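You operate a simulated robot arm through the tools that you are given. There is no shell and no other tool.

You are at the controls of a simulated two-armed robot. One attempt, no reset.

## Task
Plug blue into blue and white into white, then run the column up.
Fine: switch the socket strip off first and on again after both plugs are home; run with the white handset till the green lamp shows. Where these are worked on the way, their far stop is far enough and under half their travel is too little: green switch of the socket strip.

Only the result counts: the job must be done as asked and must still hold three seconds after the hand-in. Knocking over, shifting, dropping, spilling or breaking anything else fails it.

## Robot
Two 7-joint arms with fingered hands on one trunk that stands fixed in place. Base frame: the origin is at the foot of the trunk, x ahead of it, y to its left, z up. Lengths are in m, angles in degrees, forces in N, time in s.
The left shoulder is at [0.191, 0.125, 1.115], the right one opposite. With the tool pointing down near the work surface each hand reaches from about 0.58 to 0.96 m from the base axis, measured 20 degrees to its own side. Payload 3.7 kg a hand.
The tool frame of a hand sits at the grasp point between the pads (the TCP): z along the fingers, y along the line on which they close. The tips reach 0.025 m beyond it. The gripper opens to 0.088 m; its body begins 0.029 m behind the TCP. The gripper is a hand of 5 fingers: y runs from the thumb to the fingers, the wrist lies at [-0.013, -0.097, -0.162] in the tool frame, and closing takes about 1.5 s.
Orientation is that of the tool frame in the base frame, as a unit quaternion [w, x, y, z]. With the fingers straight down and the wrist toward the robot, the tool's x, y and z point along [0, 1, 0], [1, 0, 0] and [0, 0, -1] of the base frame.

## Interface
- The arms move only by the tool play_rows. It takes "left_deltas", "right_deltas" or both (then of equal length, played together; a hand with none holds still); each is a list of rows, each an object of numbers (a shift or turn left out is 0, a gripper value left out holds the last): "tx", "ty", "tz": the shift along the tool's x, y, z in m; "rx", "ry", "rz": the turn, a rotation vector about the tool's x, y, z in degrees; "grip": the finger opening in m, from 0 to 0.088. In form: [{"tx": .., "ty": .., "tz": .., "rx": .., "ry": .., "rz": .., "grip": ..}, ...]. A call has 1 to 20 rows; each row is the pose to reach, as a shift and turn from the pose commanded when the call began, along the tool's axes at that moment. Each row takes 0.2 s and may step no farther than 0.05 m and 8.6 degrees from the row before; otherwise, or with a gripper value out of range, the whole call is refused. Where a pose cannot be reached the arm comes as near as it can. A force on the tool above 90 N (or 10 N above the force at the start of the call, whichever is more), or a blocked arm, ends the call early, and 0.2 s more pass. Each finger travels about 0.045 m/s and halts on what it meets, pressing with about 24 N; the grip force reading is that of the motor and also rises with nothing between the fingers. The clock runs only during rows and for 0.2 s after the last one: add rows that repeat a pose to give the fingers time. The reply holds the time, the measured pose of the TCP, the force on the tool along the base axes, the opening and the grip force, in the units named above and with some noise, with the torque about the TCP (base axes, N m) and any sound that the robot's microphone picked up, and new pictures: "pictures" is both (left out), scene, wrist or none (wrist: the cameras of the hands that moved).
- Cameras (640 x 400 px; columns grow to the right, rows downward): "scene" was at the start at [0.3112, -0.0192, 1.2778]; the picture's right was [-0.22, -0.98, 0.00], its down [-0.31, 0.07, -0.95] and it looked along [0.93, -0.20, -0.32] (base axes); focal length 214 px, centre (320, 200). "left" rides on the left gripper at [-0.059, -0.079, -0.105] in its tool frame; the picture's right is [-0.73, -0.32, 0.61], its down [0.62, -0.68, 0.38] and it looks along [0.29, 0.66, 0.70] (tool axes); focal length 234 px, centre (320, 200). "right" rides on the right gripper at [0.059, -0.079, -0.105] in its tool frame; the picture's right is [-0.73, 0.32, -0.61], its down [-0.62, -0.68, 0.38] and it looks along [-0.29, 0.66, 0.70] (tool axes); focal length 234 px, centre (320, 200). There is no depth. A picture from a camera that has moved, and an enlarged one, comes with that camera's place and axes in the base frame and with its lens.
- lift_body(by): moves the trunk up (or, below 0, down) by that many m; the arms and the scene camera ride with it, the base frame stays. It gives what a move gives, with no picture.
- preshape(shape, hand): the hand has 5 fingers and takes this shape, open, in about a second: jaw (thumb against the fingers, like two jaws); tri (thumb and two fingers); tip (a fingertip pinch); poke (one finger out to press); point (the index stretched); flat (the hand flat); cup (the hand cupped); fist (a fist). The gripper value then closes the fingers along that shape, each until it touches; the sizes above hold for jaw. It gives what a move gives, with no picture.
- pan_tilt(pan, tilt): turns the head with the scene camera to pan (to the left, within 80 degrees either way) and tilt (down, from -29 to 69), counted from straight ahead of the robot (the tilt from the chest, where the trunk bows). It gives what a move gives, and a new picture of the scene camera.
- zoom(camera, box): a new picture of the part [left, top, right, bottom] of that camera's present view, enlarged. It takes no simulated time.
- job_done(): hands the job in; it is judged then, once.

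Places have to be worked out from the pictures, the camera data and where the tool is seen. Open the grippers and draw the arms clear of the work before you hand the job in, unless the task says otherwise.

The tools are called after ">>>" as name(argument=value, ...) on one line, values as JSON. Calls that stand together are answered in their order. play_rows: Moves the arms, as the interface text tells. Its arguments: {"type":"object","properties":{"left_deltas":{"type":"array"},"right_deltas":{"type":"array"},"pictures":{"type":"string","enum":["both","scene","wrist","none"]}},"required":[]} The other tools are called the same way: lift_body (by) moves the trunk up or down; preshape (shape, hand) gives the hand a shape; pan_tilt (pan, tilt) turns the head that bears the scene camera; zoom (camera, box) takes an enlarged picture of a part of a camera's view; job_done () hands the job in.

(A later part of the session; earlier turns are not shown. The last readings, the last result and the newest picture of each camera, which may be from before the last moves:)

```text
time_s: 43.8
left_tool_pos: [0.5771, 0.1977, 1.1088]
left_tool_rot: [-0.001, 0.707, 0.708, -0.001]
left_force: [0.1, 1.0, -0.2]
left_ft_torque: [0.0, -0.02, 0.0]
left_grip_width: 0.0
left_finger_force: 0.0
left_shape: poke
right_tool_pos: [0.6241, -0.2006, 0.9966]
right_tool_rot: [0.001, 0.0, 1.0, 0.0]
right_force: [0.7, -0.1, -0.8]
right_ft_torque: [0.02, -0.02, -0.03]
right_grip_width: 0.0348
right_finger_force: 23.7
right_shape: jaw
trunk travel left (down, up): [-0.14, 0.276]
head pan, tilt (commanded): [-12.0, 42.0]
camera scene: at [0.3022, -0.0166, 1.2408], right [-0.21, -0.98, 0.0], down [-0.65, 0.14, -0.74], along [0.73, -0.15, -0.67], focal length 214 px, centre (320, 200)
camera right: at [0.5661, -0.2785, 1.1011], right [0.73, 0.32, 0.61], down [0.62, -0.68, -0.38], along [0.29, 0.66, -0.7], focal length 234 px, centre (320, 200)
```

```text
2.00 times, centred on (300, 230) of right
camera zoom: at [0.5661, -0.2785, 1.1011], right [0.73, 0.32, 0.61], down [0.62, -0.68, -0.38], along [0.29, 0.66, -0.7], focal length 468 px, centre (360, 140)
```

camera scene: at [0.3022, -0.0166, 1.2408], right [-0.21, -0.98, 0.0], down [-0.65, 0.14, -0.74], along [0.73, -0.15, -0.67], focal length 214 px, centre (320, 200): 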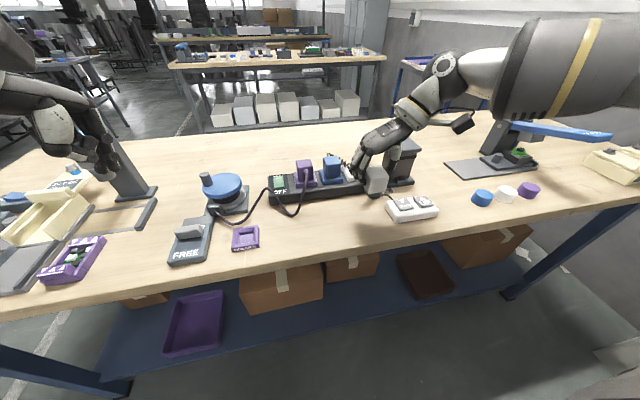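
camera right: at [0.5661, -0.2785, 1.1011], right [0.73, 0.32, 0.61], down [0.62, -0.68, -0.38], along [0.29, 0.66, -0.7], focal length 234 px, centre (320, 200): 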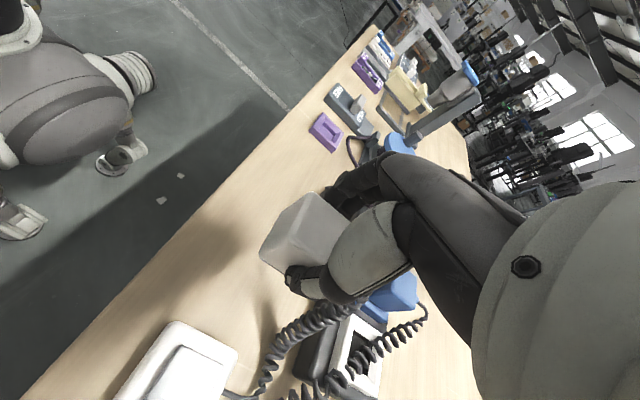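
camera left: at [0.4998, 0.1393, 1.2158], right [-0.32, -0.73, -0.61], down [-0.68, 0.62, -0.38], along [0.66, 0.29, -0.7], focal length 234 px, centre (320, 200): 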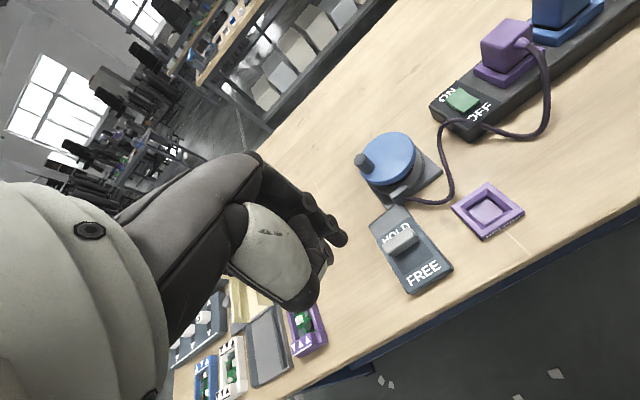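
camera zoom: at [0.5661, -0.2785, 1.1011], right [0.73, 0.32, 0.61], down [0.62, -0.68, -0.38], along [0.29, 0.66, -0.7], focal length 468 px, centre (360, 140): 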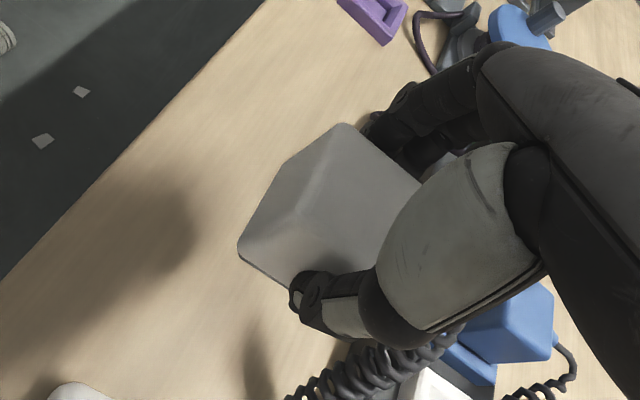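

The white plug is held upright. I carry it over the white socket and lower to about 16 mm above home.

>>> play_rows(right_deltas=[{"tx": -0.03, "ty": -0.01, "tz": -0.005}, {"tx": -0.065, "ty": -0.0165, "tz": -0.005}, {"tx": -0.1, "ty": -0.0165, "tz": -0.005}, {"tx": -0.125, "ty": -0.0165, "tz": -0.005}, {"tx": -0.138, "ty": -0.0165, "tz": 0.0}, {"tx": -0.138, "ty": -0.0165, "tz": 0.015}, {"tx": -0.138, "ty": -0.0165, "tz": 0.028}, {"tx": -0.138, "ty": -0.0165, "tz": 0.0326}, {"tx": -0.138, "ty": -0.0165, "tz": 0.0326}], pictures="both")

>>> zoom(camera="scene", box=[315, 115, 395, 205])

>>> zoom(camera="scene", box=[340, 140, 380, 190])

>>> zoom(camera="right", box=[200, 130, 400, 330])

```text
time_s: 45.8
left_tool_pos: [0.578, 0.1966, 1.1099]
left_tool_rot: [0.0, 0.707, 0.707, 0.0]
left_force: [0.2, 0.1, -0.2]
left_ft_torque: [0.02, 0.0, -0.01]
left_grip_width: 0.0
left_finger_force: 0.0
left_shape: poke
right_tool_pos: [0.7622, -0.2172, 0.9643]
right_tool_rot: [0.0, 0.0, 1.0, 0.001]
right_force: [0.1, -0.1, -0.8]
right_ft_torque: [0.0, 0.03, -0.01]
right_grip_width: 0.0352
right_finger_force: 24.1
right_shape: jaw
trunk travel left (down, up): [-0.14, 0.276]
head pan, tilt (commanded): [-12.0, 42.0]
camera scene: at [0.3019, -0.0166, 1.241], right [-0.21, -0.98, 0.0], down [-0.65, 0.14, -0.74], along [0.73, -0.15, -0.67], focal length 214 px, centre (320, 200)
camera right: at [0.7043, -0.2954, 1.0679], right [0.73, 0.32, 0.61], down [0.62, -0.68, -0.38], along [0.29, 0.66, -0.7], focal length 234 px, centre (320, 200)
```

scene: 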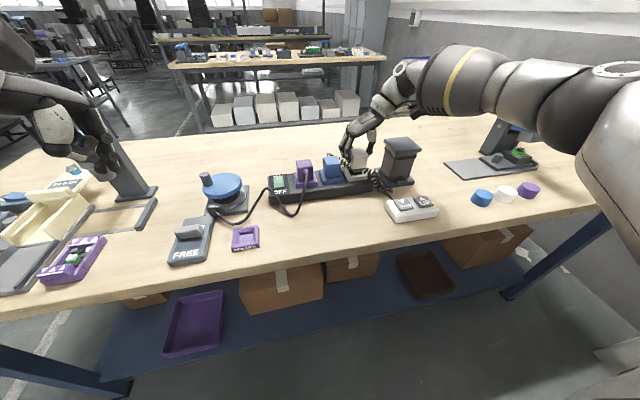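
right: 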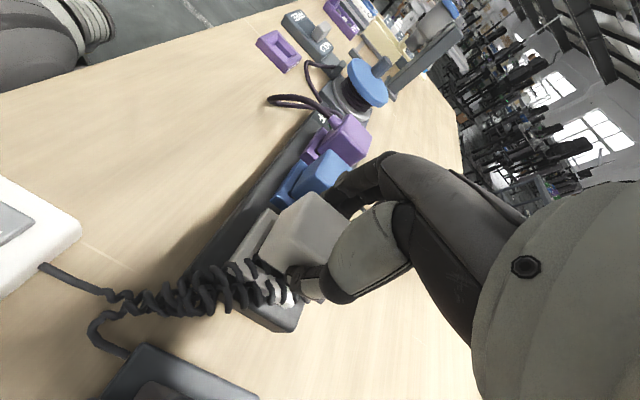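

```text
4.44 times, centred on (355, 160) of scene
camera zoom: at [0.3019, -0.0166, 1.241], right [-0.21, -0.98, 0.0], down [-0.65, 0.14, -0.74], along [0.73, -0.15, -0.67], focal length 953 px, centre (164, 378)
```

zoom: 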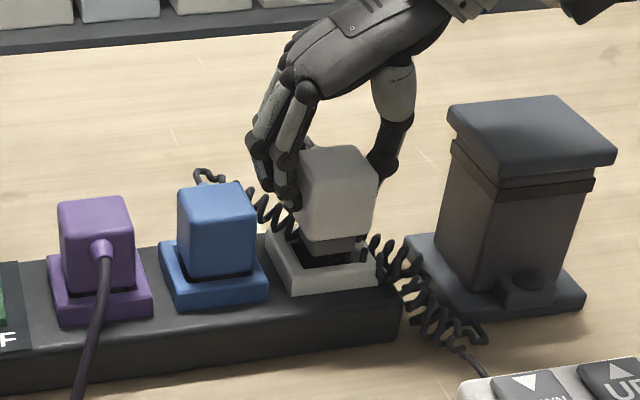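

```text
8.00 times, centred on (360, 165) of scene
camera zoom: at [0.3019, -0.0166, 1.241], right [-0.21, -0.98, 0.0], down [-0.65, 0.14, -0.74], along [0.73, -0.15, -0.67], focal length 1716 px, centre (0, 480)
```

zoom: 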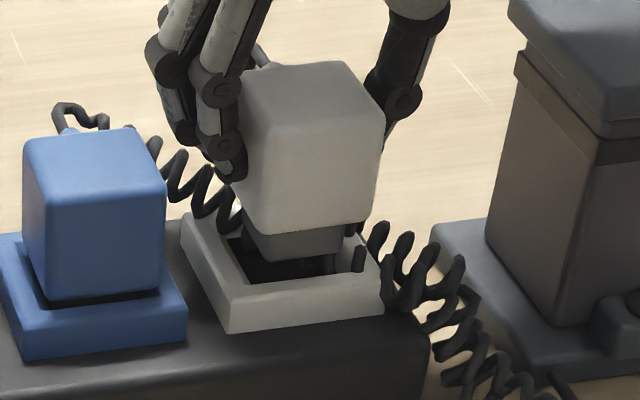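

```text
2.00 times, centred on (300, 230) of right
camera zoom: at [0.7043, -0.2954, 1.0679], right [0.73, 0.32, 0.61], down [0.62, -0.68, -0.38], along [0.29, 0.66, -0.7], focal length 468 px, centre (360, 140)
```

zoom: 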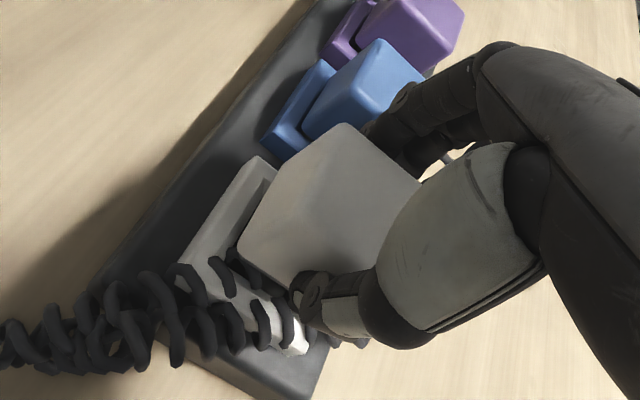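

The pins line up with the white socket opening. I lower slowly to home, watching the force.

>>> play_rows(right_deltas=[{"tz": 0.003}, {"tz": 0.006}, {"tz": 0.009}, {"tz": 0.012}, {"tz": 0.014}, {"tz": 0.016}, {"tz": 0.016}], pictures="none")

>>> zoom(camera="scene", box=[315, 135, 385, 205])

>>> zoom(camera="right", box=[200, 130, 400, 330])

```text
time_s: 47.4
left_tool_pos: [0.5774, 0.1972, 1.1103]
left_tool_rot: [0.0, 0.707, 0.707, -0.001]
left_force: [-0.4, 0.3, -0.1]
left_ft_torque: [-0.02, 0.02, 0.01]
left_grip_width: 0.0002
left_finger_force: 0.0
left_shape: poke
right_tool_pos: [0.7621, -0.2169, 0.9457]
right_tool_rot: [0.0, -0.001, 1.0, 0.0]
right_force: [1.3, 0.7, -2.0]
right_ft_torque: [0.03, -0.03, -0.03]
right_grip_width: 0.0347
right_finger_force: 23.9
right_shape: jaw
trunk travel left (down, up): [-0.14, 0.276]
head pan, tilt (commanded): [-12.0, 42.0]
```

```text
5.71 times, centred on (350, 170) of scene
camera zoom: at [0.3018, -0.0165, 1.2409], right [-0.21, -0.98, 0.0], down [-0.65, 0.14, -0.74], along [0.73, -0.15, -0.67], focal length 1226 px, centre (149, 371)
```

zoom: 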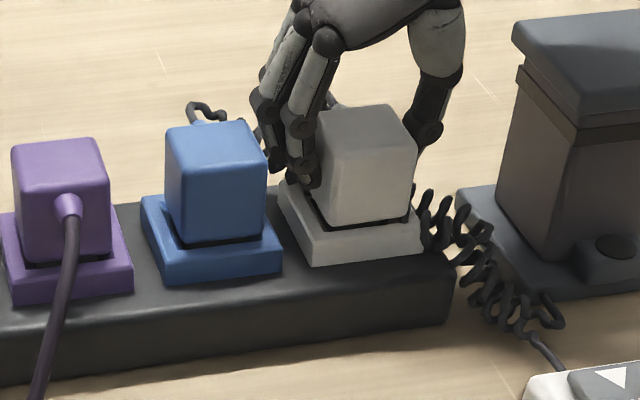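

```text
2.00 times, centred on (300, 230) of right
camera zoom: at [0.7048, -0.2953, 1.0512], right [0.73, 0.32, 0.61], down [0.62, -0.68, -0.38], along [0.29, 0.66, -0.7], focal length 468 px, centre (360, 140)
```

zoom: 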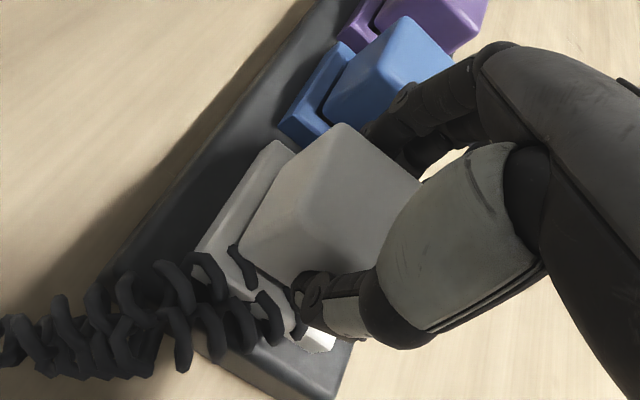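

It slid in with no resistance (z=0.9457). I press down a few mm to confirm the stop.

>>> play_rows(right_deltas=[{"tz": 0.002}, {"tz": 0.004}, {"tz": 0.006}, {"tz": 0.006}], pictures="none")

```text
time_s: 48.4
left_tool_pos: [0.5759, 0.1974, 1.1115]
left_tool_rot: [0.001, 0.707, 0.707, 0.0]
left_force: [0.0, 0.2, 0.3]
left_ft_torque: [0.02, -0.01, 0.0]
left_grip_width: 0.0002
left_finger_force: 0.0
left_shape: poke
right_tool_pos: [0.7618, -0.2175, 0.9446]
right_tool_rot: [0.002, 0.001, 1.0, 0.001]
right_force: [5.1, -2.3, 14.0]
right_ft_torque: [0.03, -0.05, -0.09]
right_grip_width: 0.0346
right_finger_force: 24.2
right_shape: jaw
trunk travel left (down, up): [-0.14, 0.276]
head pan, tilt (commanded): [-12.0, 42.0]
```

Firm stop with 14 N. I relax and open the hand slightly to 0.045.

>>> play_rows(right_deltas=[{"tz": -0.003}, {"tz": -0.005}, {"tz": -0.005, "grip": 0.038}, {"tz": -0.005, "grip": 0.041}, {"tz": -0.005, "grip": 0.045}, {"tz": -0.005, "grip": 0.045}, {"tz": -0.005, "grip": 0.045}], pictures="none")

>>> zoom(camera="scene", box=[315, 135, 385, 205])

>>> zoom(camera="right", box=[200, 130, 400, 330])

```text
time_s: 50.0
left_tool_pos: [0.5781, 0.1971, 1.1088]
left_tool_rot: [0.0, 0.707, 0.707, 0.0]
left_force: [-0.2, 0.5, 0.6]
left_ft_torque: [-0.01, 0.0, 0.01]
left_grip_width: 0.0
left_finger_force: 0.1
left_shape: poke
right_tool_pos: [0.7631, -0.2164, 0.9457]
right_tool_rot: [0.0, 0.0, 1.0, 0.0]
right_force: [0.4, 0.4, -0.2]
right_ft_torque: [-0.01, 0.02, 0.01]
right_grip_width: 0.0446
right_finger_force: 0.1
right_shape: jaw
trunk travel left (down, up): [-0.14, 0.276]
head pan, tilt (commanded): [-12.0, 42.0]
```

```text
5.71 times, centred on (350, 170) of scene
camera zoom: at [0.3018, -0.0165, 1.241], right [-0.21, -0.98, 0.0], down [-0.65, 0.14, -0.74], along [0.73, -0.15, -0.67], focal length 1226 px, centre (149, 371)
```

zoom: 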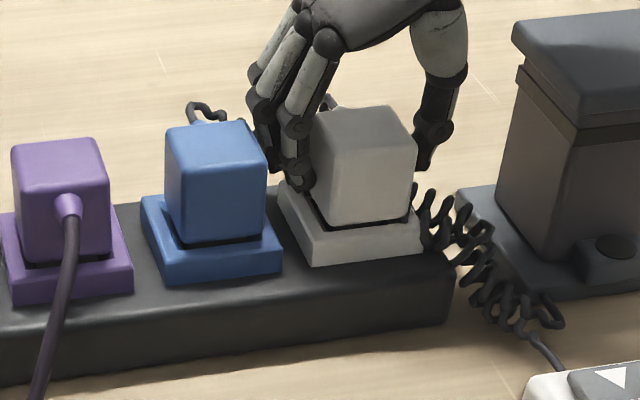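

```text
2.00 times, centred on (300, 230) of right
camera zoom: at [0.7047, -0.2957, 1.0505], right [0.73, 0.32, 0.61], down [0.62, -0.68, -0.38], along [0.29, 0.66, -0.7], focal length 468 px, centre (360, 140)
```

zoom: 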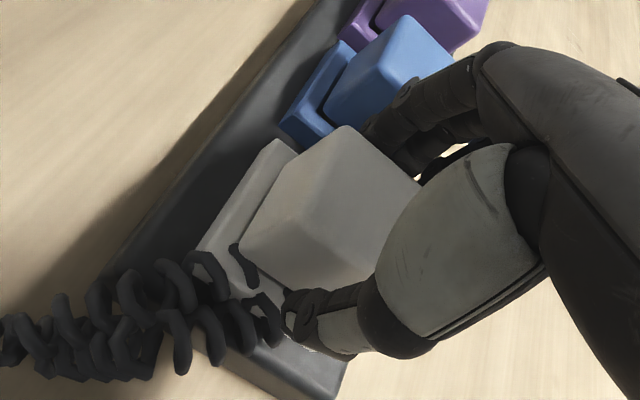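

Released with clearance on both sides. I raise the right hand straight up.

>>> play_rows(right_deltas=[{"tz": -0.01}, {"tz": -0.03}, {"tz": -0.06}, {"tz": -0.09}, {"tz": -0.12}], pictures="both")

>>> zoom(camera="scene", box=[285, 145, 385, 205])

>>> zoom(camera="right", box=[150, 130, 330, 330])

>>> zoom(camera="scene", box=[375, 180, 450, 230])

```text
time_s: 51.2
left_tool_pos: [0.576, 0.1977, 1.1097]
left_tool_rot: [0.0, 0.707, 0.707, 0.0]
left_force: [-0.5, 0.4, -0.2]
left_ft_torque: [-0.02, 0.02, -0.03]
left_grip_width: 0.0
left_finger_force: 0.1
left_shape: poke
right_tool_pos: [0.7614, -0.2167, 1.0671]
right_tool_rot: [0.0, -0.001, 1.0, 0.0]
right_force: [-0.5, -0.4, 0.0]
right_ft_torque: [-0.01, -0.01, -0.03]
right_grip_width: 0.0445
right_finger_force: 0.0
right_shape: jaw
trunk travel left (down, up): [-0.14, 0.276]
head pan, tilt (commanded): [-12.0, 42.0]
camera scene: at [0.3011, -0.0163, 1.2413], right [-0.21, -0.98, 0.0], down [-0.65, 0.14, -0.74], along [0.73, -0.15, -0.67], focal length 214 px, centre (320, 200)
camera right: at [0.7033, -0.2962, 1.171], right [0.72, 0.32, 0.61], down [0.62, -0.68, -0.38], along [0.29, 0.66, -0.7], focal length 234 px, centre (320, 200)
```

scene: 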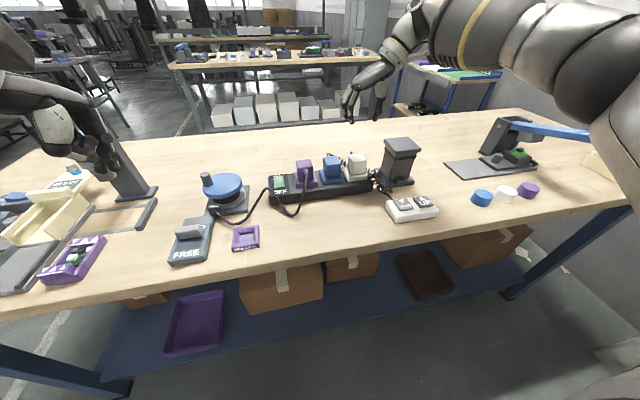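
right: 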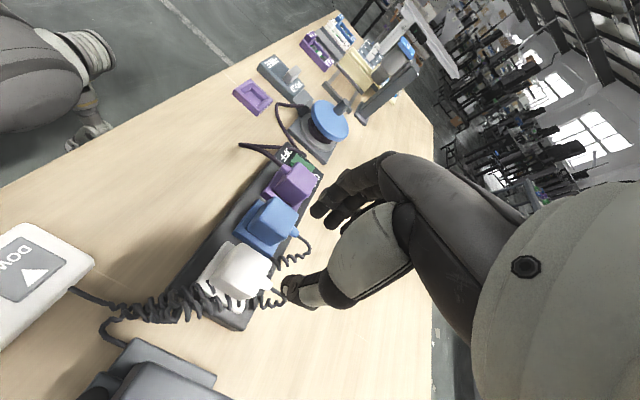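

```text
6.40 times, centred on (335, 175) of scene
camera zoom: at [0.3011, -0.0163, 1.2413], right [-0.21, -0.98, 0.0], down [-0.65, 0.14, -0.74], along [0.73, -0.15, -0.67], focal length 1373 px, centre (224, 360)
```

zoom: 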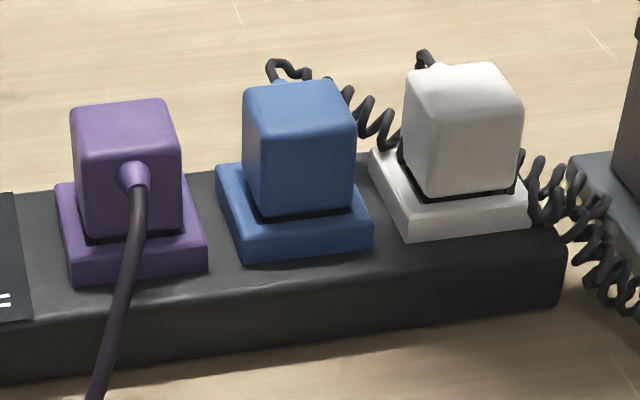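

```text
2.00 times, centred on (240, 230) of right
camera zoom: at [0.7033, -0.2962, 1.171], right [0.72, 0.32, 0.61], down [0.62, -0.68, -0.38], along [0.29, 0.66, -0.7], focal length 468 px, centre (480, 140)
```

zoom: 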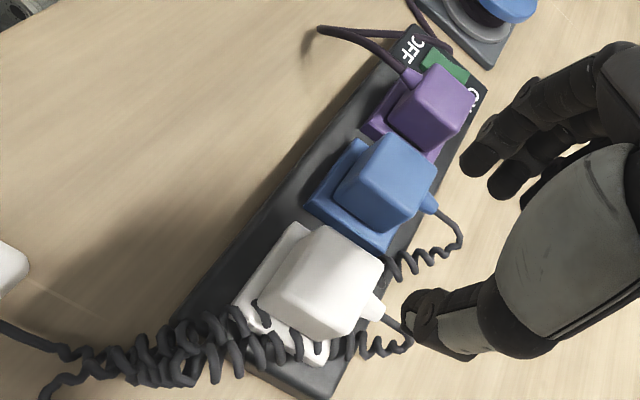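

```text
8.00 times, centred on (412, 205) of scene
camera zoom: at [0.3011, -0.0163, 1.2413], right [-0.21, -0.98, 0.0], down [-0.65, 0.14, -0.74], along [0.73, -0.15, -0.67], focal length 1716 px, centre (-420, 160)
```

zoom: 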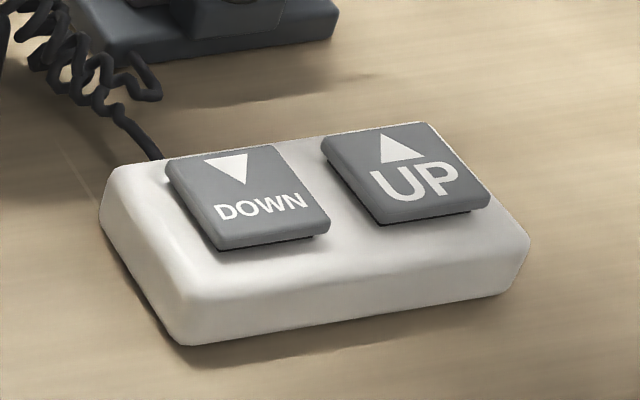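

All three plugs sit at equal depth. Next the left hand goes over the ON end of the rocker (x≈0.777) while the right hand swings back over to the handset's UP button at about (0.622,-0.338,0.8945).

>>> play_rows(left_deltas=[{"tx": -0.02, "ty": 0.02}, {"tx": -0.04, "ty": 0.04}, {"tx": -0.06, "ty": 0.06}, {"tx": -0.08, "ty": 0.08}, {"tx": -0.1, "ty": 0.1}, {"tx": -0.12, "ty": 0.12}, {"tx": -0.14, "ty": 0.14, "tz": 0.01}, {"tx": -0.16, "ty": 0.16, "tz": 0.02}, {"tx": -0.18, "ty": 0.18, "tz": 0.04}, {"tx": -0.195, "ty": 0.195, "tz": 0.07}, {"tx": -0.202, "ty": 0.2, "tz": 0.1}, {"tx": -0.202, "ty": 0.2, "tz": 0.13}, {"tx": -0.202, "ty": 0.2, "tz": 0.13}], right_deltas=[{"tx": 0.012, "ty": -0.01, "tz": -0.005, "rz": 7.5}, {"tx": 0.024, "ty": -0.02, "tz": -0.005, "rz": 15}, {"tx": 0.036, "ty": -0.03, "tz": -0.005, "rz": 22.5}, {"tx": 0.048, "ty": -0.04, "tz": -0.005, "rz": 30}, {"tx": 0.06, "ty": -0.05, "tz": -0.005, "rz": 37.5}, {"tx": 0.072, "ty": -0.06, "tz": -0.005, "rz": 45}, {"tx": 0.084, "ty": -0.07, "tz": 0.0, "rz": 52.5}, {"tx": 0.096, "ty": -0.08, "tz": 0.005, "rz": 60}, {"tx": 0.108, "ty": -0.09, "tz": 0.01, "rz": 67.5}, {"tx": 0.12, "ty": -0.1, "tz": 0.013, "rz": 75}, {"tx": 0.13, "ty": -0.11, "tz": 0.017, "rz": 82.5}, {"tx": 0.14, "ty": -0.121, "tz": 0.017, "rz": 90}, {"tx": 0.14, "ty": -0.121, "tz": 0.017, "rz": 90}], pictures="both")

>>> preshape(hand="right", shape="poke")

>>> zoom(camera="scene", box=[245, 130, 315, 210])

>>> zoom(camera="left", box=[280, 170, 440, 290])

```text
time_s: 54.0
left_tool_pos: [0.7798, -0.004, 0.9794]
left_tool_rot: [0.0, 0.707, 0.707, -0.001]
left_force: [-0.5, -1.2, -0.6]
left_ft_torque: [0.01, -0.01, -0.03]
left_grip_width: 0.0
left_finger_force: 0.0
left_shape: poke
right_tool_pos: [0.6212, -0.3378, 1.0507]
right_tool_rot: [0.0, 0.708, 0.706, -0.001]
right_force: [-0.4, 0.7, -0.5]
right_ft_torque: [0.01, 0.02, 0.01]
right_grip_width: 0.0446
right_finger_force: 0.0
right_shape: jaw
trunk travel left (down, up): [-0.14, 0.276]
head pan, tilt (commanded): [-12.0, 42.0]
camera scene: at [0.3016, -0.0166, 1.2411], right [-0.21, -0.98, 0.0], down [-0.65, 0.14, -0.74], along [0.73, -0.15, -0.67], focal length 214 px, centre (320, 200)
camera right: at [0.5432, -0.2787, 1.1547], right [0.32, -0.73, 0.61], down [-0.68, -0.62, -0.38], along [0.66, -0.29, -0.7], focal length 234 px, centre (320, 200)
camera left: at [0.7016, -0.063, 1.085], right [-0.32, -0.73, -0.61], down [-0.68, 0.62, -0.38], along [0.66, 0.29, -0.7], focal length 234 px, centre (320, 200)
```

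scene: 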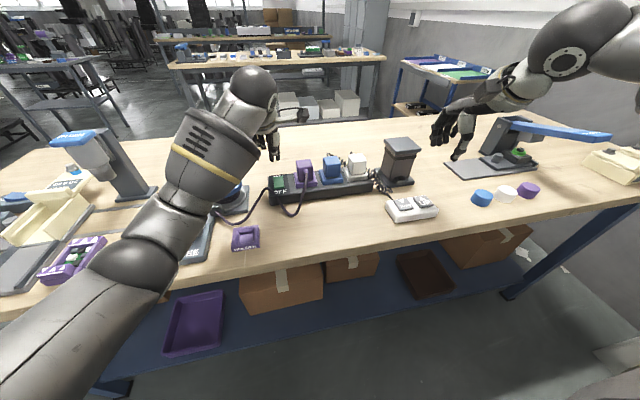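
right: 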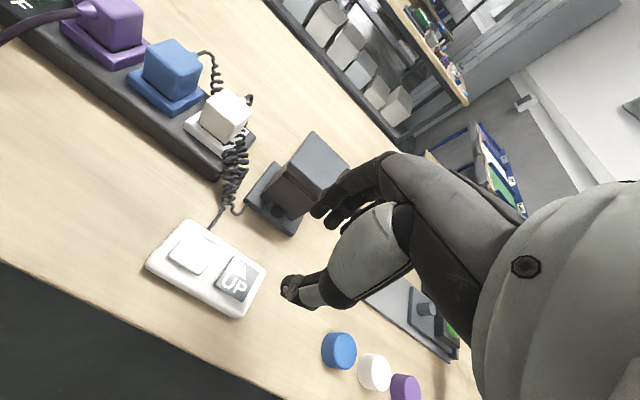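
left: 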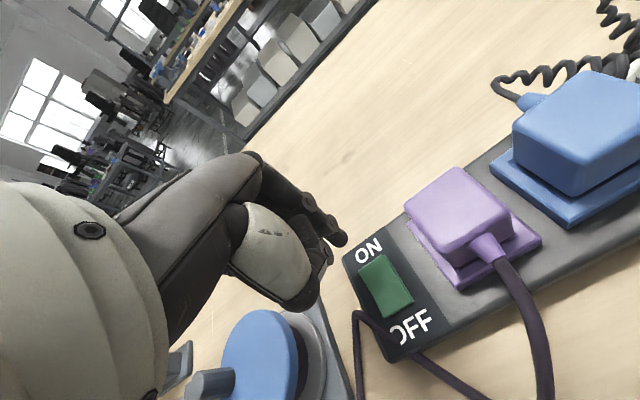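

```text
time_s: 54.9
left_tool_pos: [0.7799, -0.0047, 0.9779]
left_tool_rot: [0.0, 0.708, 0.707, 0.0]
left_force: [1.3, -0.9, 0.2]
left_ft_torque: [-0.02, -0.02, 0.0]
left_grip_width: 0.0
left_finger_force: 0.1
left_shape: poke
right_tool_pos: [0.6214, -0.3382, 1.0499]
right_tool_rot: [0.0, 0.707, 0.707, 0.0]
right_force: [-0.2, -0.7, 0.6]
right_ft_torque: [0.0, -0.02, -0.03]
right_grip_width: 0.0
right_finger_force: 0.1
right_shape: poke
trunk travel left (down, up): [-0.14, 0.276]
head pan, tilt (commanded): [-12.0, 42.0]
```

```text
5.00 times, centred on (280, 170) of scene
camera zoom: at [0.3018, -0.0165, 1.241], right [-0.21, -0.98, 0.0], down [-0.65, 0.14, -0.74], along [0.73, -0.15, -0.67], focal length 1072 px, centre (520, 350)
```

zoom: 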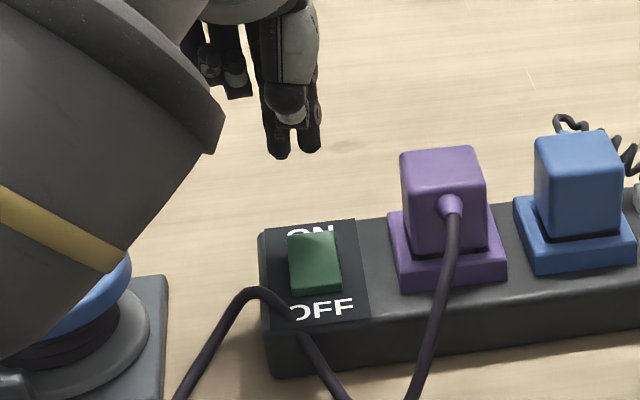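

```text
3.33 times, centred on (360, 230) of left
camera zoom: at [0.7018, -0.0627, 1.0849], right [-0.32, -0.73, -0.61], down [-0.68, 0.62, -0.38], along [0.66, 0.29, -0.7], focal length 781 px, centre (187, 100)
```

zoom: 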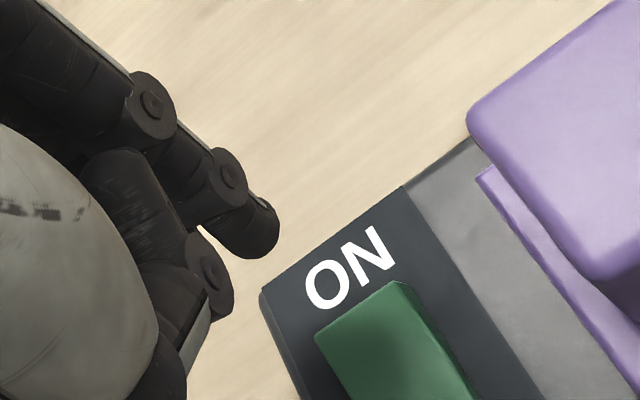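

The left hand is at (0.780,-0.0045,0.978); the raised ON edge is at x≈0.780. I move 5 mm back to x≈0.775 and press down like before.

>>> play_rows(left_deltas=[{"ty": -0.005, "tz": 0.01}, {"ty": -0.005, "tz": 0.025}, {"ty": -0.005, "tz": 0.038}, {"ty": -0.005, "tz": 0.043}, {"ty": -0.005, "tz": 0.047}, {"ty": -0.005, "tz": 0.051}, {"ty": -0.005, "tz": 0.055}, {"ty": -0.005, "tz": 0.057}], pictures="none")

>>> zoom(camera="scene", box=[250, 140, 310, 210])

>>> zoom(camera="left", box=[280, 170, 440, 290])

```text
time_s: 56.7
left_tool_pos: [0.7737, -0.0023, 0.9272]
left_tool_rot: [0.003, 0.707, 0.707, 0.002]
left_force: [3.5, 0.3, 15.5]
left_ft_torque: [0.17, -0.05, -0.05]
left_grip_width: 0.0001
left_finger_force: 0.0
left_shape: poke
right_tool_pos: [0.62, -0.3378, 1.0512]
right_tool_rot: [0.002, 0.707, 0.707, 0.001]
right_force: [0.9, 0.7, 0.6]
right_ft_torque: [0.01, 0.02, -0.03]
right_grip_width: 0.0
right_finger_force: 0.0
right_shape: poke
trunk travel left (down, up): [-0.14, 0.276]
head pan, tilt (commanded): [-12.0, 42.0]
heard: click
```

```text
5.71 times, centred on (280, 175) of scene
camera zoom: at [0.3002, -0.0165, 1.2419], right [-0.21, -0.98, 0.0], down [-0.65, 0.14, -0.74], along [0.73, -0.15, -0.67], focal length 1226 px, centre (549, 343)
```

zoom: 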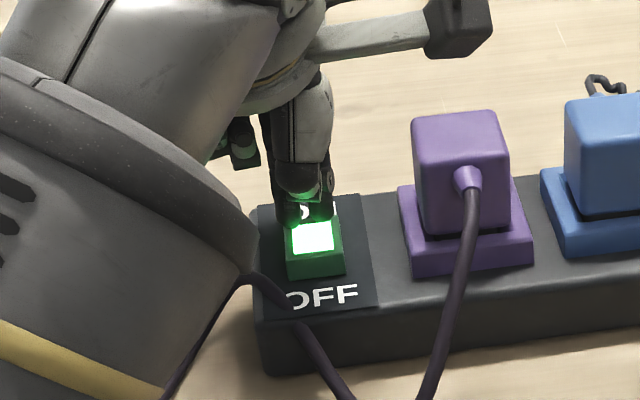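

```text
3.33 times, centred on (360, 230) of left
camera zoom: at [0.6944, -0.0616, 1.0331], right [-0.32, -0.73, -0.61], down [-0.68, 0.62, -0.39], along [0.66, 0.29, -0.69], focal length 781 px, centre (187, 100)
```

zoom: 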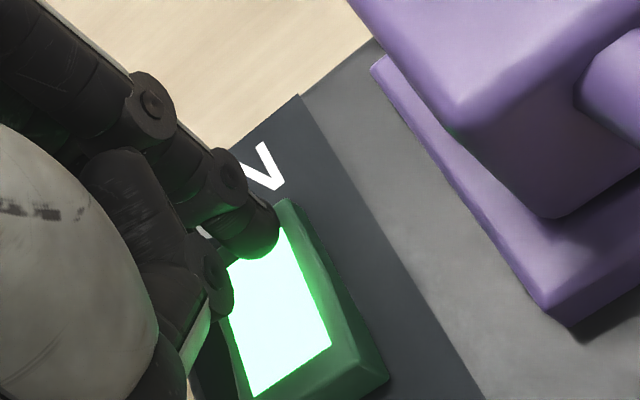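

Click heard and the lamp is lit: the strip is on. I lift the left hand straight up and park it back on the left.

>>> play_rows(left_deltas=[{"tz": -0.03}, {"tz": -0.07}, {"tz": -0.11}, {"tz": -0.15}, {"tx": 0.03, "ty": -0.03, "tz": -0.17}, {"tx": 0.06, "ty": -0.06, "tz": -0.18}, {"tx": 0.09, "ty": -0.09, "tz": -0.18}, {"tx": 0.12, "ty": -0.12, "tz": -0.18}, {"tx": 0.15, "ty": -0.15, "tz": -0.18}, {"tx": 0.18, "ty": -0.18, "tz": -0.18}, {"tx": 0.21, "ty": -0.2, "tz": -0.18}], pictures="both")

>>> zoom(camera="scene", box=[260, 145, 380, 210])

>>> zoom(camera="right", box=[120, 180, 380, 340])

>>> zoom(camera="scene", box=[370, 80, 480, 230])

```text
time_s: 59.1
left_tool_pos: [0.5751, 0.2055, 1.1028]
left_tool_rot: [-0.001, 0.707, 0.707, 0.0]
left_force: [-0.5, -0.3, 0.6]
left_ft_torque: [-0.01, 0.03, 0.02]
left_grip_width: 0.0
left_finger_force: 0.1
left_shape: poke
right_tool_pos: [0.6214, -0.337, 1.0511]
right_tool_rot: [0.0, 0.707, 0.707, 0.0]
right_force: [-0.2, 0.2, -0.6]
right_ft_torque: [0.02, -0.02, 0.05]
right_grip_width: 0.0
right_finger_force: 0.0
right_shape: poke
trunk travel left (down, up): [-0.14, 0.276]
head pan, tilt (commanded): [-12.0, 42.0]
camera scene: at [0.3015, -0.0162, 1.2412], right [-0.21, -0.98, 0.0], down [-0.65, 0.14, -0.74], along [0.73, -0.15, -0.67], focal length 214 px, centre (320, 200)
camera left: at [0.4967, 0.1464, 1.2099], right [-0.32, -0.73, -0.61], down [-0.68, 0.62, -0.38], along [0.66, 0.29, -0.7], focal length 234 px, centre (320, 200)
```

scene: 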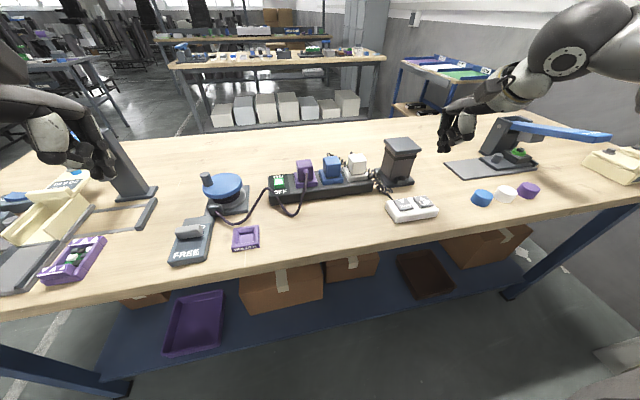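
left: 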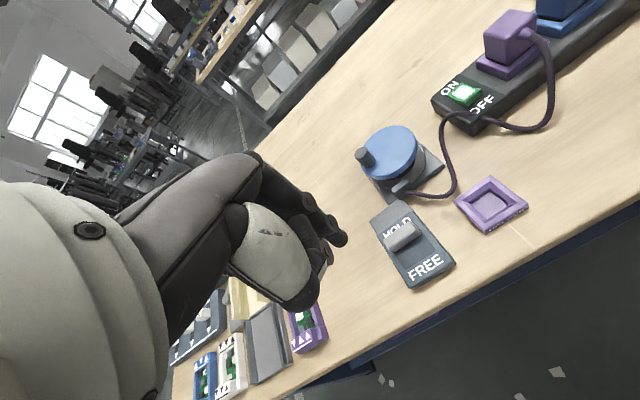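

```text
5.33 times, centred on (320, 178) of scene
camera zoom: at [0.3015, -0.0162, 1.2412], right [-0.21, -0.98, 0.0], down [-0.65, 0.14, -0.74], along [0.73, -0.15, -0.67], focal length 1144 px, centre (320, 320)
```

zoom: 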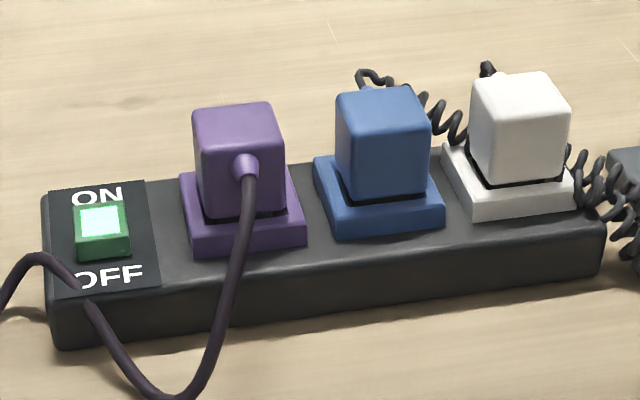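

```text
2.46 times, centred on (250, 260) of right
camera zoom: at [0.5432, -0.2783, 1.155], right [0.32, -0.73, 0.61], down [-0.68, -0.62, -0.38], along [0.66, -0.29, -0.7], focal length 576 px, centre (492, 52)
```

zoom: 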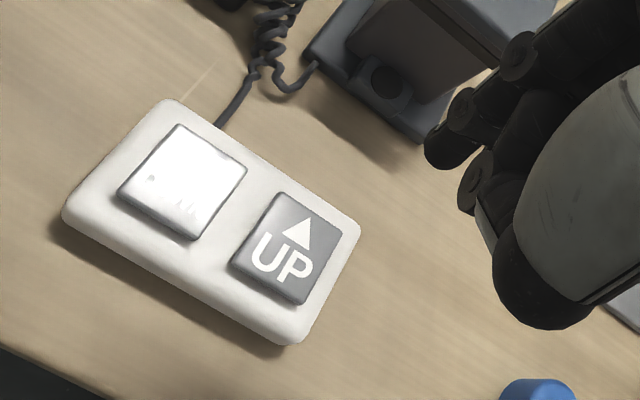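

```text
2.67 times, centred on (425, 155) of scene
camera zoom: at [0.3015, -0.0162, 1.2412], right [-0.21, -0.98, 0.0], down [-0.65, 0.14, -0.74], along [0.73, -0.15, -0.67], focal length 572 px, centre (40, 320)
```

zoom: 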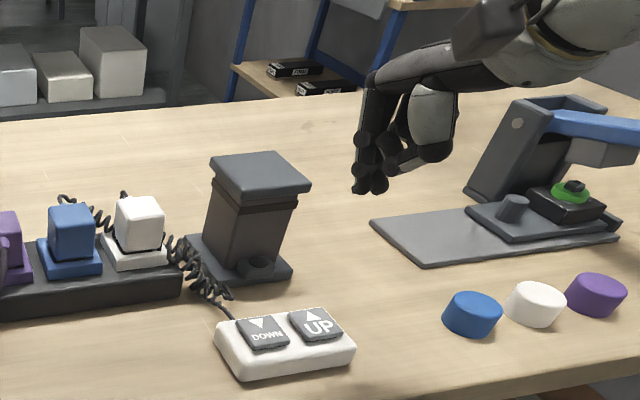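

The strip is on with all three plugs in. UP's centre is at ≈(0.6225,-0.338,0.8945) and the right TCP is right above it. I descend to about 1 cm over the button.

>>> play_rows(right_deltas=[{"ty": 0.001, "tz": 0.03}, {"ty": 0.001, "tz": 0.065}, {"ty": 0.001, "tz": 0.095}, {"ty": 0.001, "tz": 0.115}, {"ty": 0.001, "tz": 0.12}, {"ty": 0.001, "tz": 0.12}], pictures="both")

>>> zoom(camera="scene", box=[375, 150, 455, 230])

>>> zoom(camera="right", box=[200, 150, 360, 310])

```text
time_s: 60.5
left_tool_pos: [0.5754, 0.2037, 1.1029]
left_tool_rot: [0.0, 0.707, 0.707, 0.001]
left_force: [0.4, 0.3, -0.5]
left_ft_torque: [-0.02, -0.03, 0.0]
left_grip_width: 0.0001
left_finger_force: 0.1
left_shape: poke
right_tool_pos: [0.6229, -0.338, 0.9294]
right_tool_rot: [0.0, 0.707, 0.707, 0.001]
right_force: [0.0, -0.3, -0.6]
right_ft_torque: [0.0, 0.0, -0.02]
right_grip_width: 0.0
right_finger_force: 0.1
right_shape: poke
trunk travel left (down, up): [-0.14, 0.276]
head pan, tilt (commanded): [-12.0, 42.0]
camera scene: at [0.3018, -0.0165, 1.241], right [-0.21, -0.98, 0.0], down [-0.65, 0.14, -0.74], along [0.73, -0.15, -0.67], focal length 214 px, centre (320, 200)
camera right: at [0.5452, -0.2795, 1.0339], right [0.32, -0.73, 0.61], down [-0.68, -0.62, -0.38], along [0.66, -0.29, -0.7], focal length 234 px, centre (320, 200)
```

scene: 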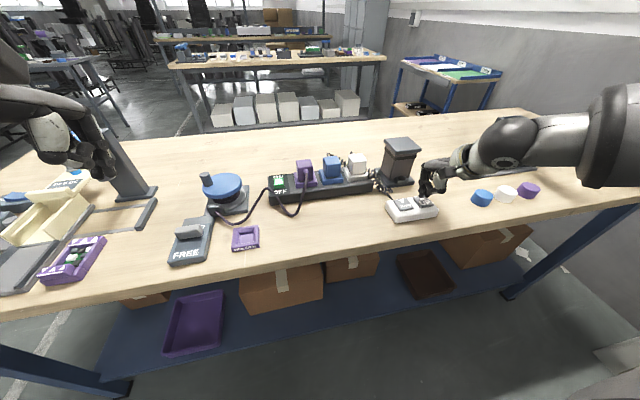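
right: 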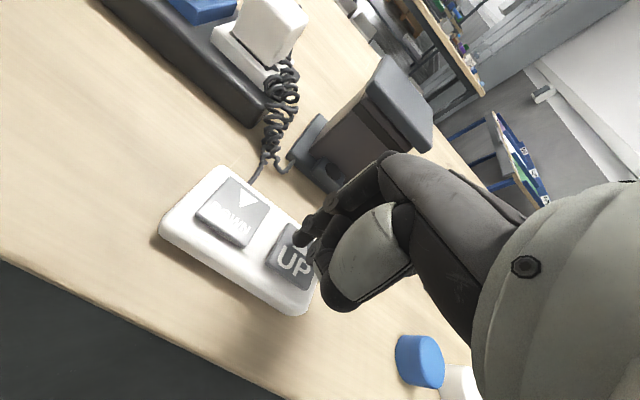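

```text
5.00 times, centred on (415, 190) of scene
camera zoom: at [0.3018, -0.0165, 1.241], right [-0.21, -0.98, 0.0], down [-0.65, 0.14, -0.74], along [0.73, -0.15, -0.67], focal length 1072 px, centre (-155, 250)
```

zoom: 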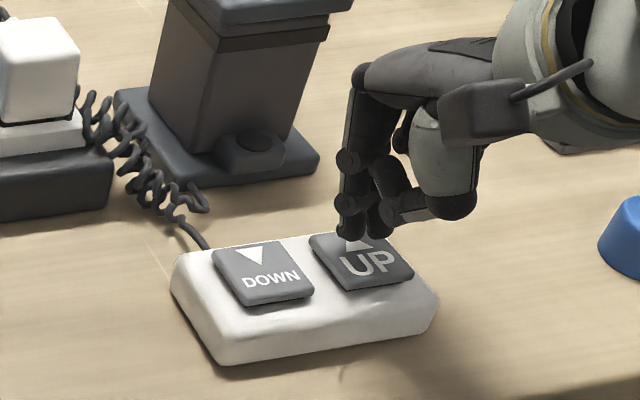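

```text
2.50 times, centred on (280, 230) of right
camera zoom: at [0.5452, -0.2795, 1.0339], right [0.32, -0.73, 0.61], down [-0.68, -0.62, -0.38], along [0.66, -0.29, -0.7], focal length 585 px, centre (420, 125)
```

zoom: 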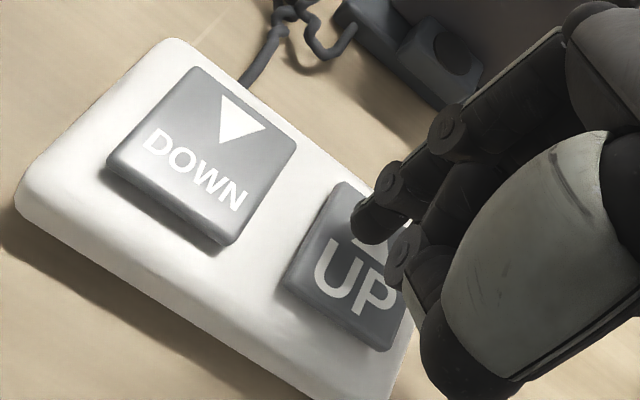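

Fingertips hang right over the UP button. I press down gently in small steps and look at the column's lamp.

>>> play_rows(right_deltas=[{"tz": 0.006}, {"tz": 0.01}, {"tz": 0.012}, {"tz": 0.014}, {"tz": 0.016}, {"tz": 0.016}], pictures="scene")

>>> zoom(camera="scene", box=[370, 110, 460, 230])

```text
time_s: 61.9
left_tool_pos: [0.5747, 0.2044, 1.104]
left_tool_rot: [0.0, 0.707, 0.707, -0.001]
left_force: [0.5, 0.0, 0.1]
left_ft_torque: [0.0, 0.0, 0.0]
left_grip_width: 0.0
left_finger_force: 0.1
left_shape: poke
right_tool_pos: [0.623, -0.3376, 0.9149]
right_tool_rot: [0.0, 0.707, 0.707, 0.0]
right_force: [0.2, 0.0, 6.0]
right_ft_torque: [-0.06, -0.01, -0.01]
right_grip_width: 0.0
right_finger_force: 0.0
right_shape: poke
trunk travel left (down, up): [-0.14, 0.276]
head pan, tilt (commanded): [-12.0, 42.0]
heard: click
camera scene: at [0.3012, -0.0162, 1.2413], right [-0.21, -0.98, 0.0], down [-0.65, 0.14, -0.74], along [0.73, -0.15, -0.67], focal length 214 px, centre (320, 200)
```

scene: 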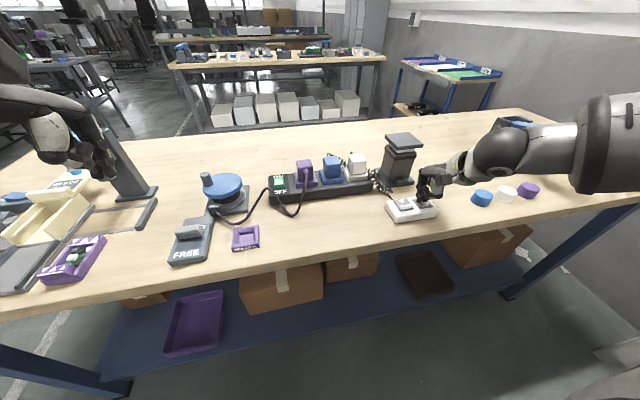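

```text
3.33 times, centred on (415, 170) of scene
camera zoom: at [0.3012, -0.0162, 1.2413], right [-0.21, -0.98, 0.0], down [-0.65, 0.14, -0.74], along [0.73, -0.15, -0.67], focal length 715 px, centre (3, 300)
```

zoom: 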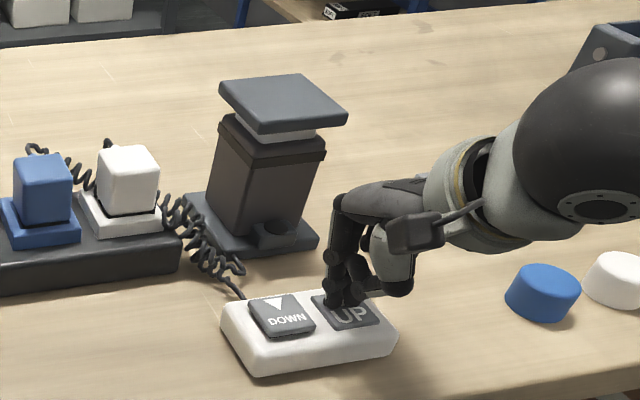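

A click was heard and the column's cap is rising. I hold the button for another second.

>>> play_rows(right_deltas=[{"tz": 0.0}, {"tz": 0.0}, {"tz": 0.0}, {"tz": 0.0}], pictures="scene")

>>> zoom(camera="scene", box=[370, 90, 460, 210])

```text
time_s: 62.9
left_tool_pos: [0.5751, 0.2047, 1.1026]
left_tool_rot: [0.0, 0.707, 0.707, 0.0]
left_force: [0.1, -0.3, -0.3]
left_ft_torque: [0.0, -0.02, -0.01]
left_grip_width: 0.0
left_finger_force: 0.1
left_shape: poke
right_tool_pos: [0.6222, -0.3378, 0.9148]
right_tool_rot: [0.0, 0.706, 0.708, 0.001]
right_force: [2.3, -0.8, 8.1]
right_ft_torque: [-0.11, -0.04, 0.02]
right_grip_width: 0.0
right_finger_force: 0.0
right_shape: poke
trunk travel left (down, up): [-0.14, 0.276]
head pan, tilt (commanded): [-12.0, 42.0]
camera scene: at [0.3013, -0.0161, 1.2412], right [-0.21, -0.98, 0.0], down [-0.65, 0.14, -0.74], along [0.73, -0.15, -0.67], focal length 214 px, centre (320, 200)
```

scene: 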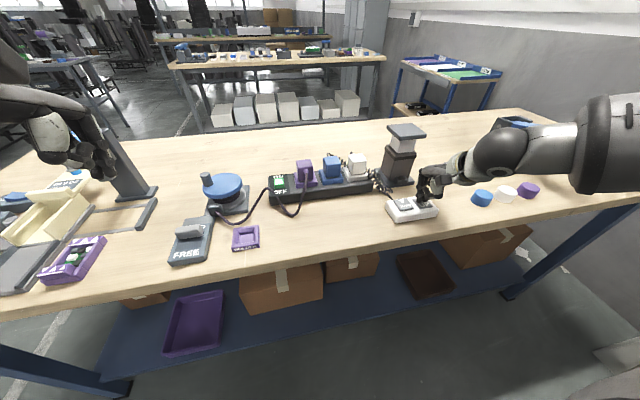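

```text
3.33 times, centred on (415, 150) of scene
camera zoom: at [0.3013, -0.0161, 1.2412], right [-0.21, -0.98, 0.0], down [-0.65, 0.14, -0.74], along [0.73, -0.15, -0.67], focal length 715 px, centre (3, 367)
```

zoom: 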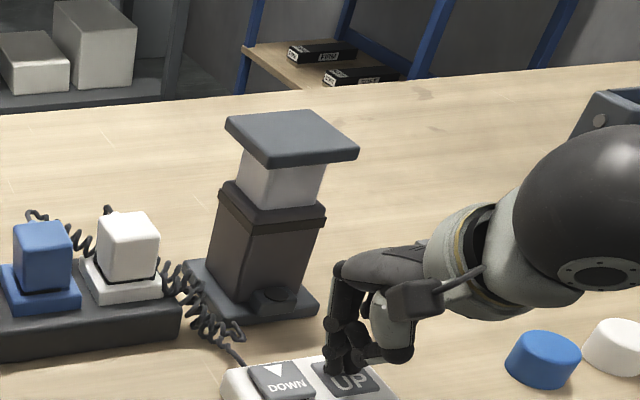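

The column keeps rising about 2 cm/s with the lamp still dark. I keep holding.

>>> play_rows(right_deltas=[{"tz": 0.0}, {"tz": 0.0}, {"tz": 0.0}, {"tz": 0.0}, {"tz": 0.0}, {"tz": 0.0}], pictures="scene")

>>> zoom(camera="scene", box=[370, 90, 460, 210])

```text
time_s: 64.3
left_tool_pos: [0.5749, 0.2053, 1.1039]
left_tool_rot: [0.0, 0.707, 0.707, 0.0]
left_force: [0.0, 0.1, -0.7]
left_ft_torque: [-0.02, -0.02, 0.06]
left_grip_width: 0.0
left_finger_force: 0.0
left_shape: poke
right_tool_pos: [0.6233, -0.3379, 0.9139]
right_tool_rot: [0.0, 0.707, 0.707, 0.001]
right_force: [2.5, -0.6, 8.4]
right_ft_torque: [-0.09, -0.07, 0.0]
right_grip_width: 0.0
right_finger_force: 0.0
right_shape: poke
trunk travel left (down, up): [-0.14, 0.276]
head pan, tilt (commanded): [-12.0, 42.0]
camera scene: at [0.3013, -0.0161, 1.2412], right [-0.21, -0.98, 0.0], down [-0.65, 0.14, -0.74], along [0.73, -0.15, -0.67], focal length 214 px, centre (320, 200)
```

scene: 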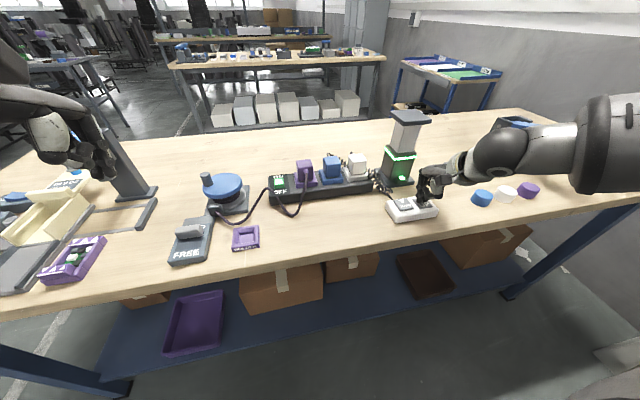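

```text
3.33 times, centred on (415, 150) of scene
camera zoom: at [0.3013, -0.0161, 1.2412], right [-0.21, -0.98, 0.0], down [-0.65, 0.14, -0.74], along [0.73, -0.15, -0.67], focal length 715 px, centre (3, 367)
```

zoom: 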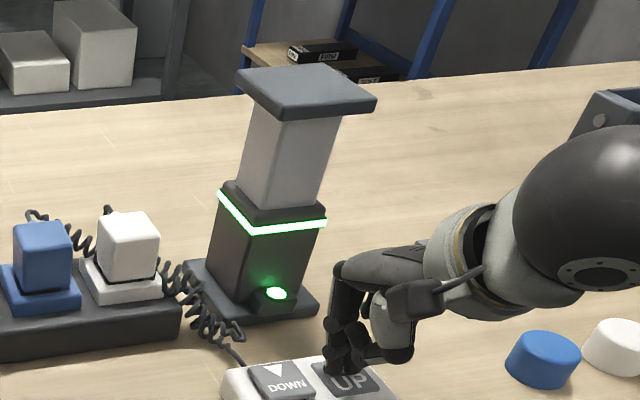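

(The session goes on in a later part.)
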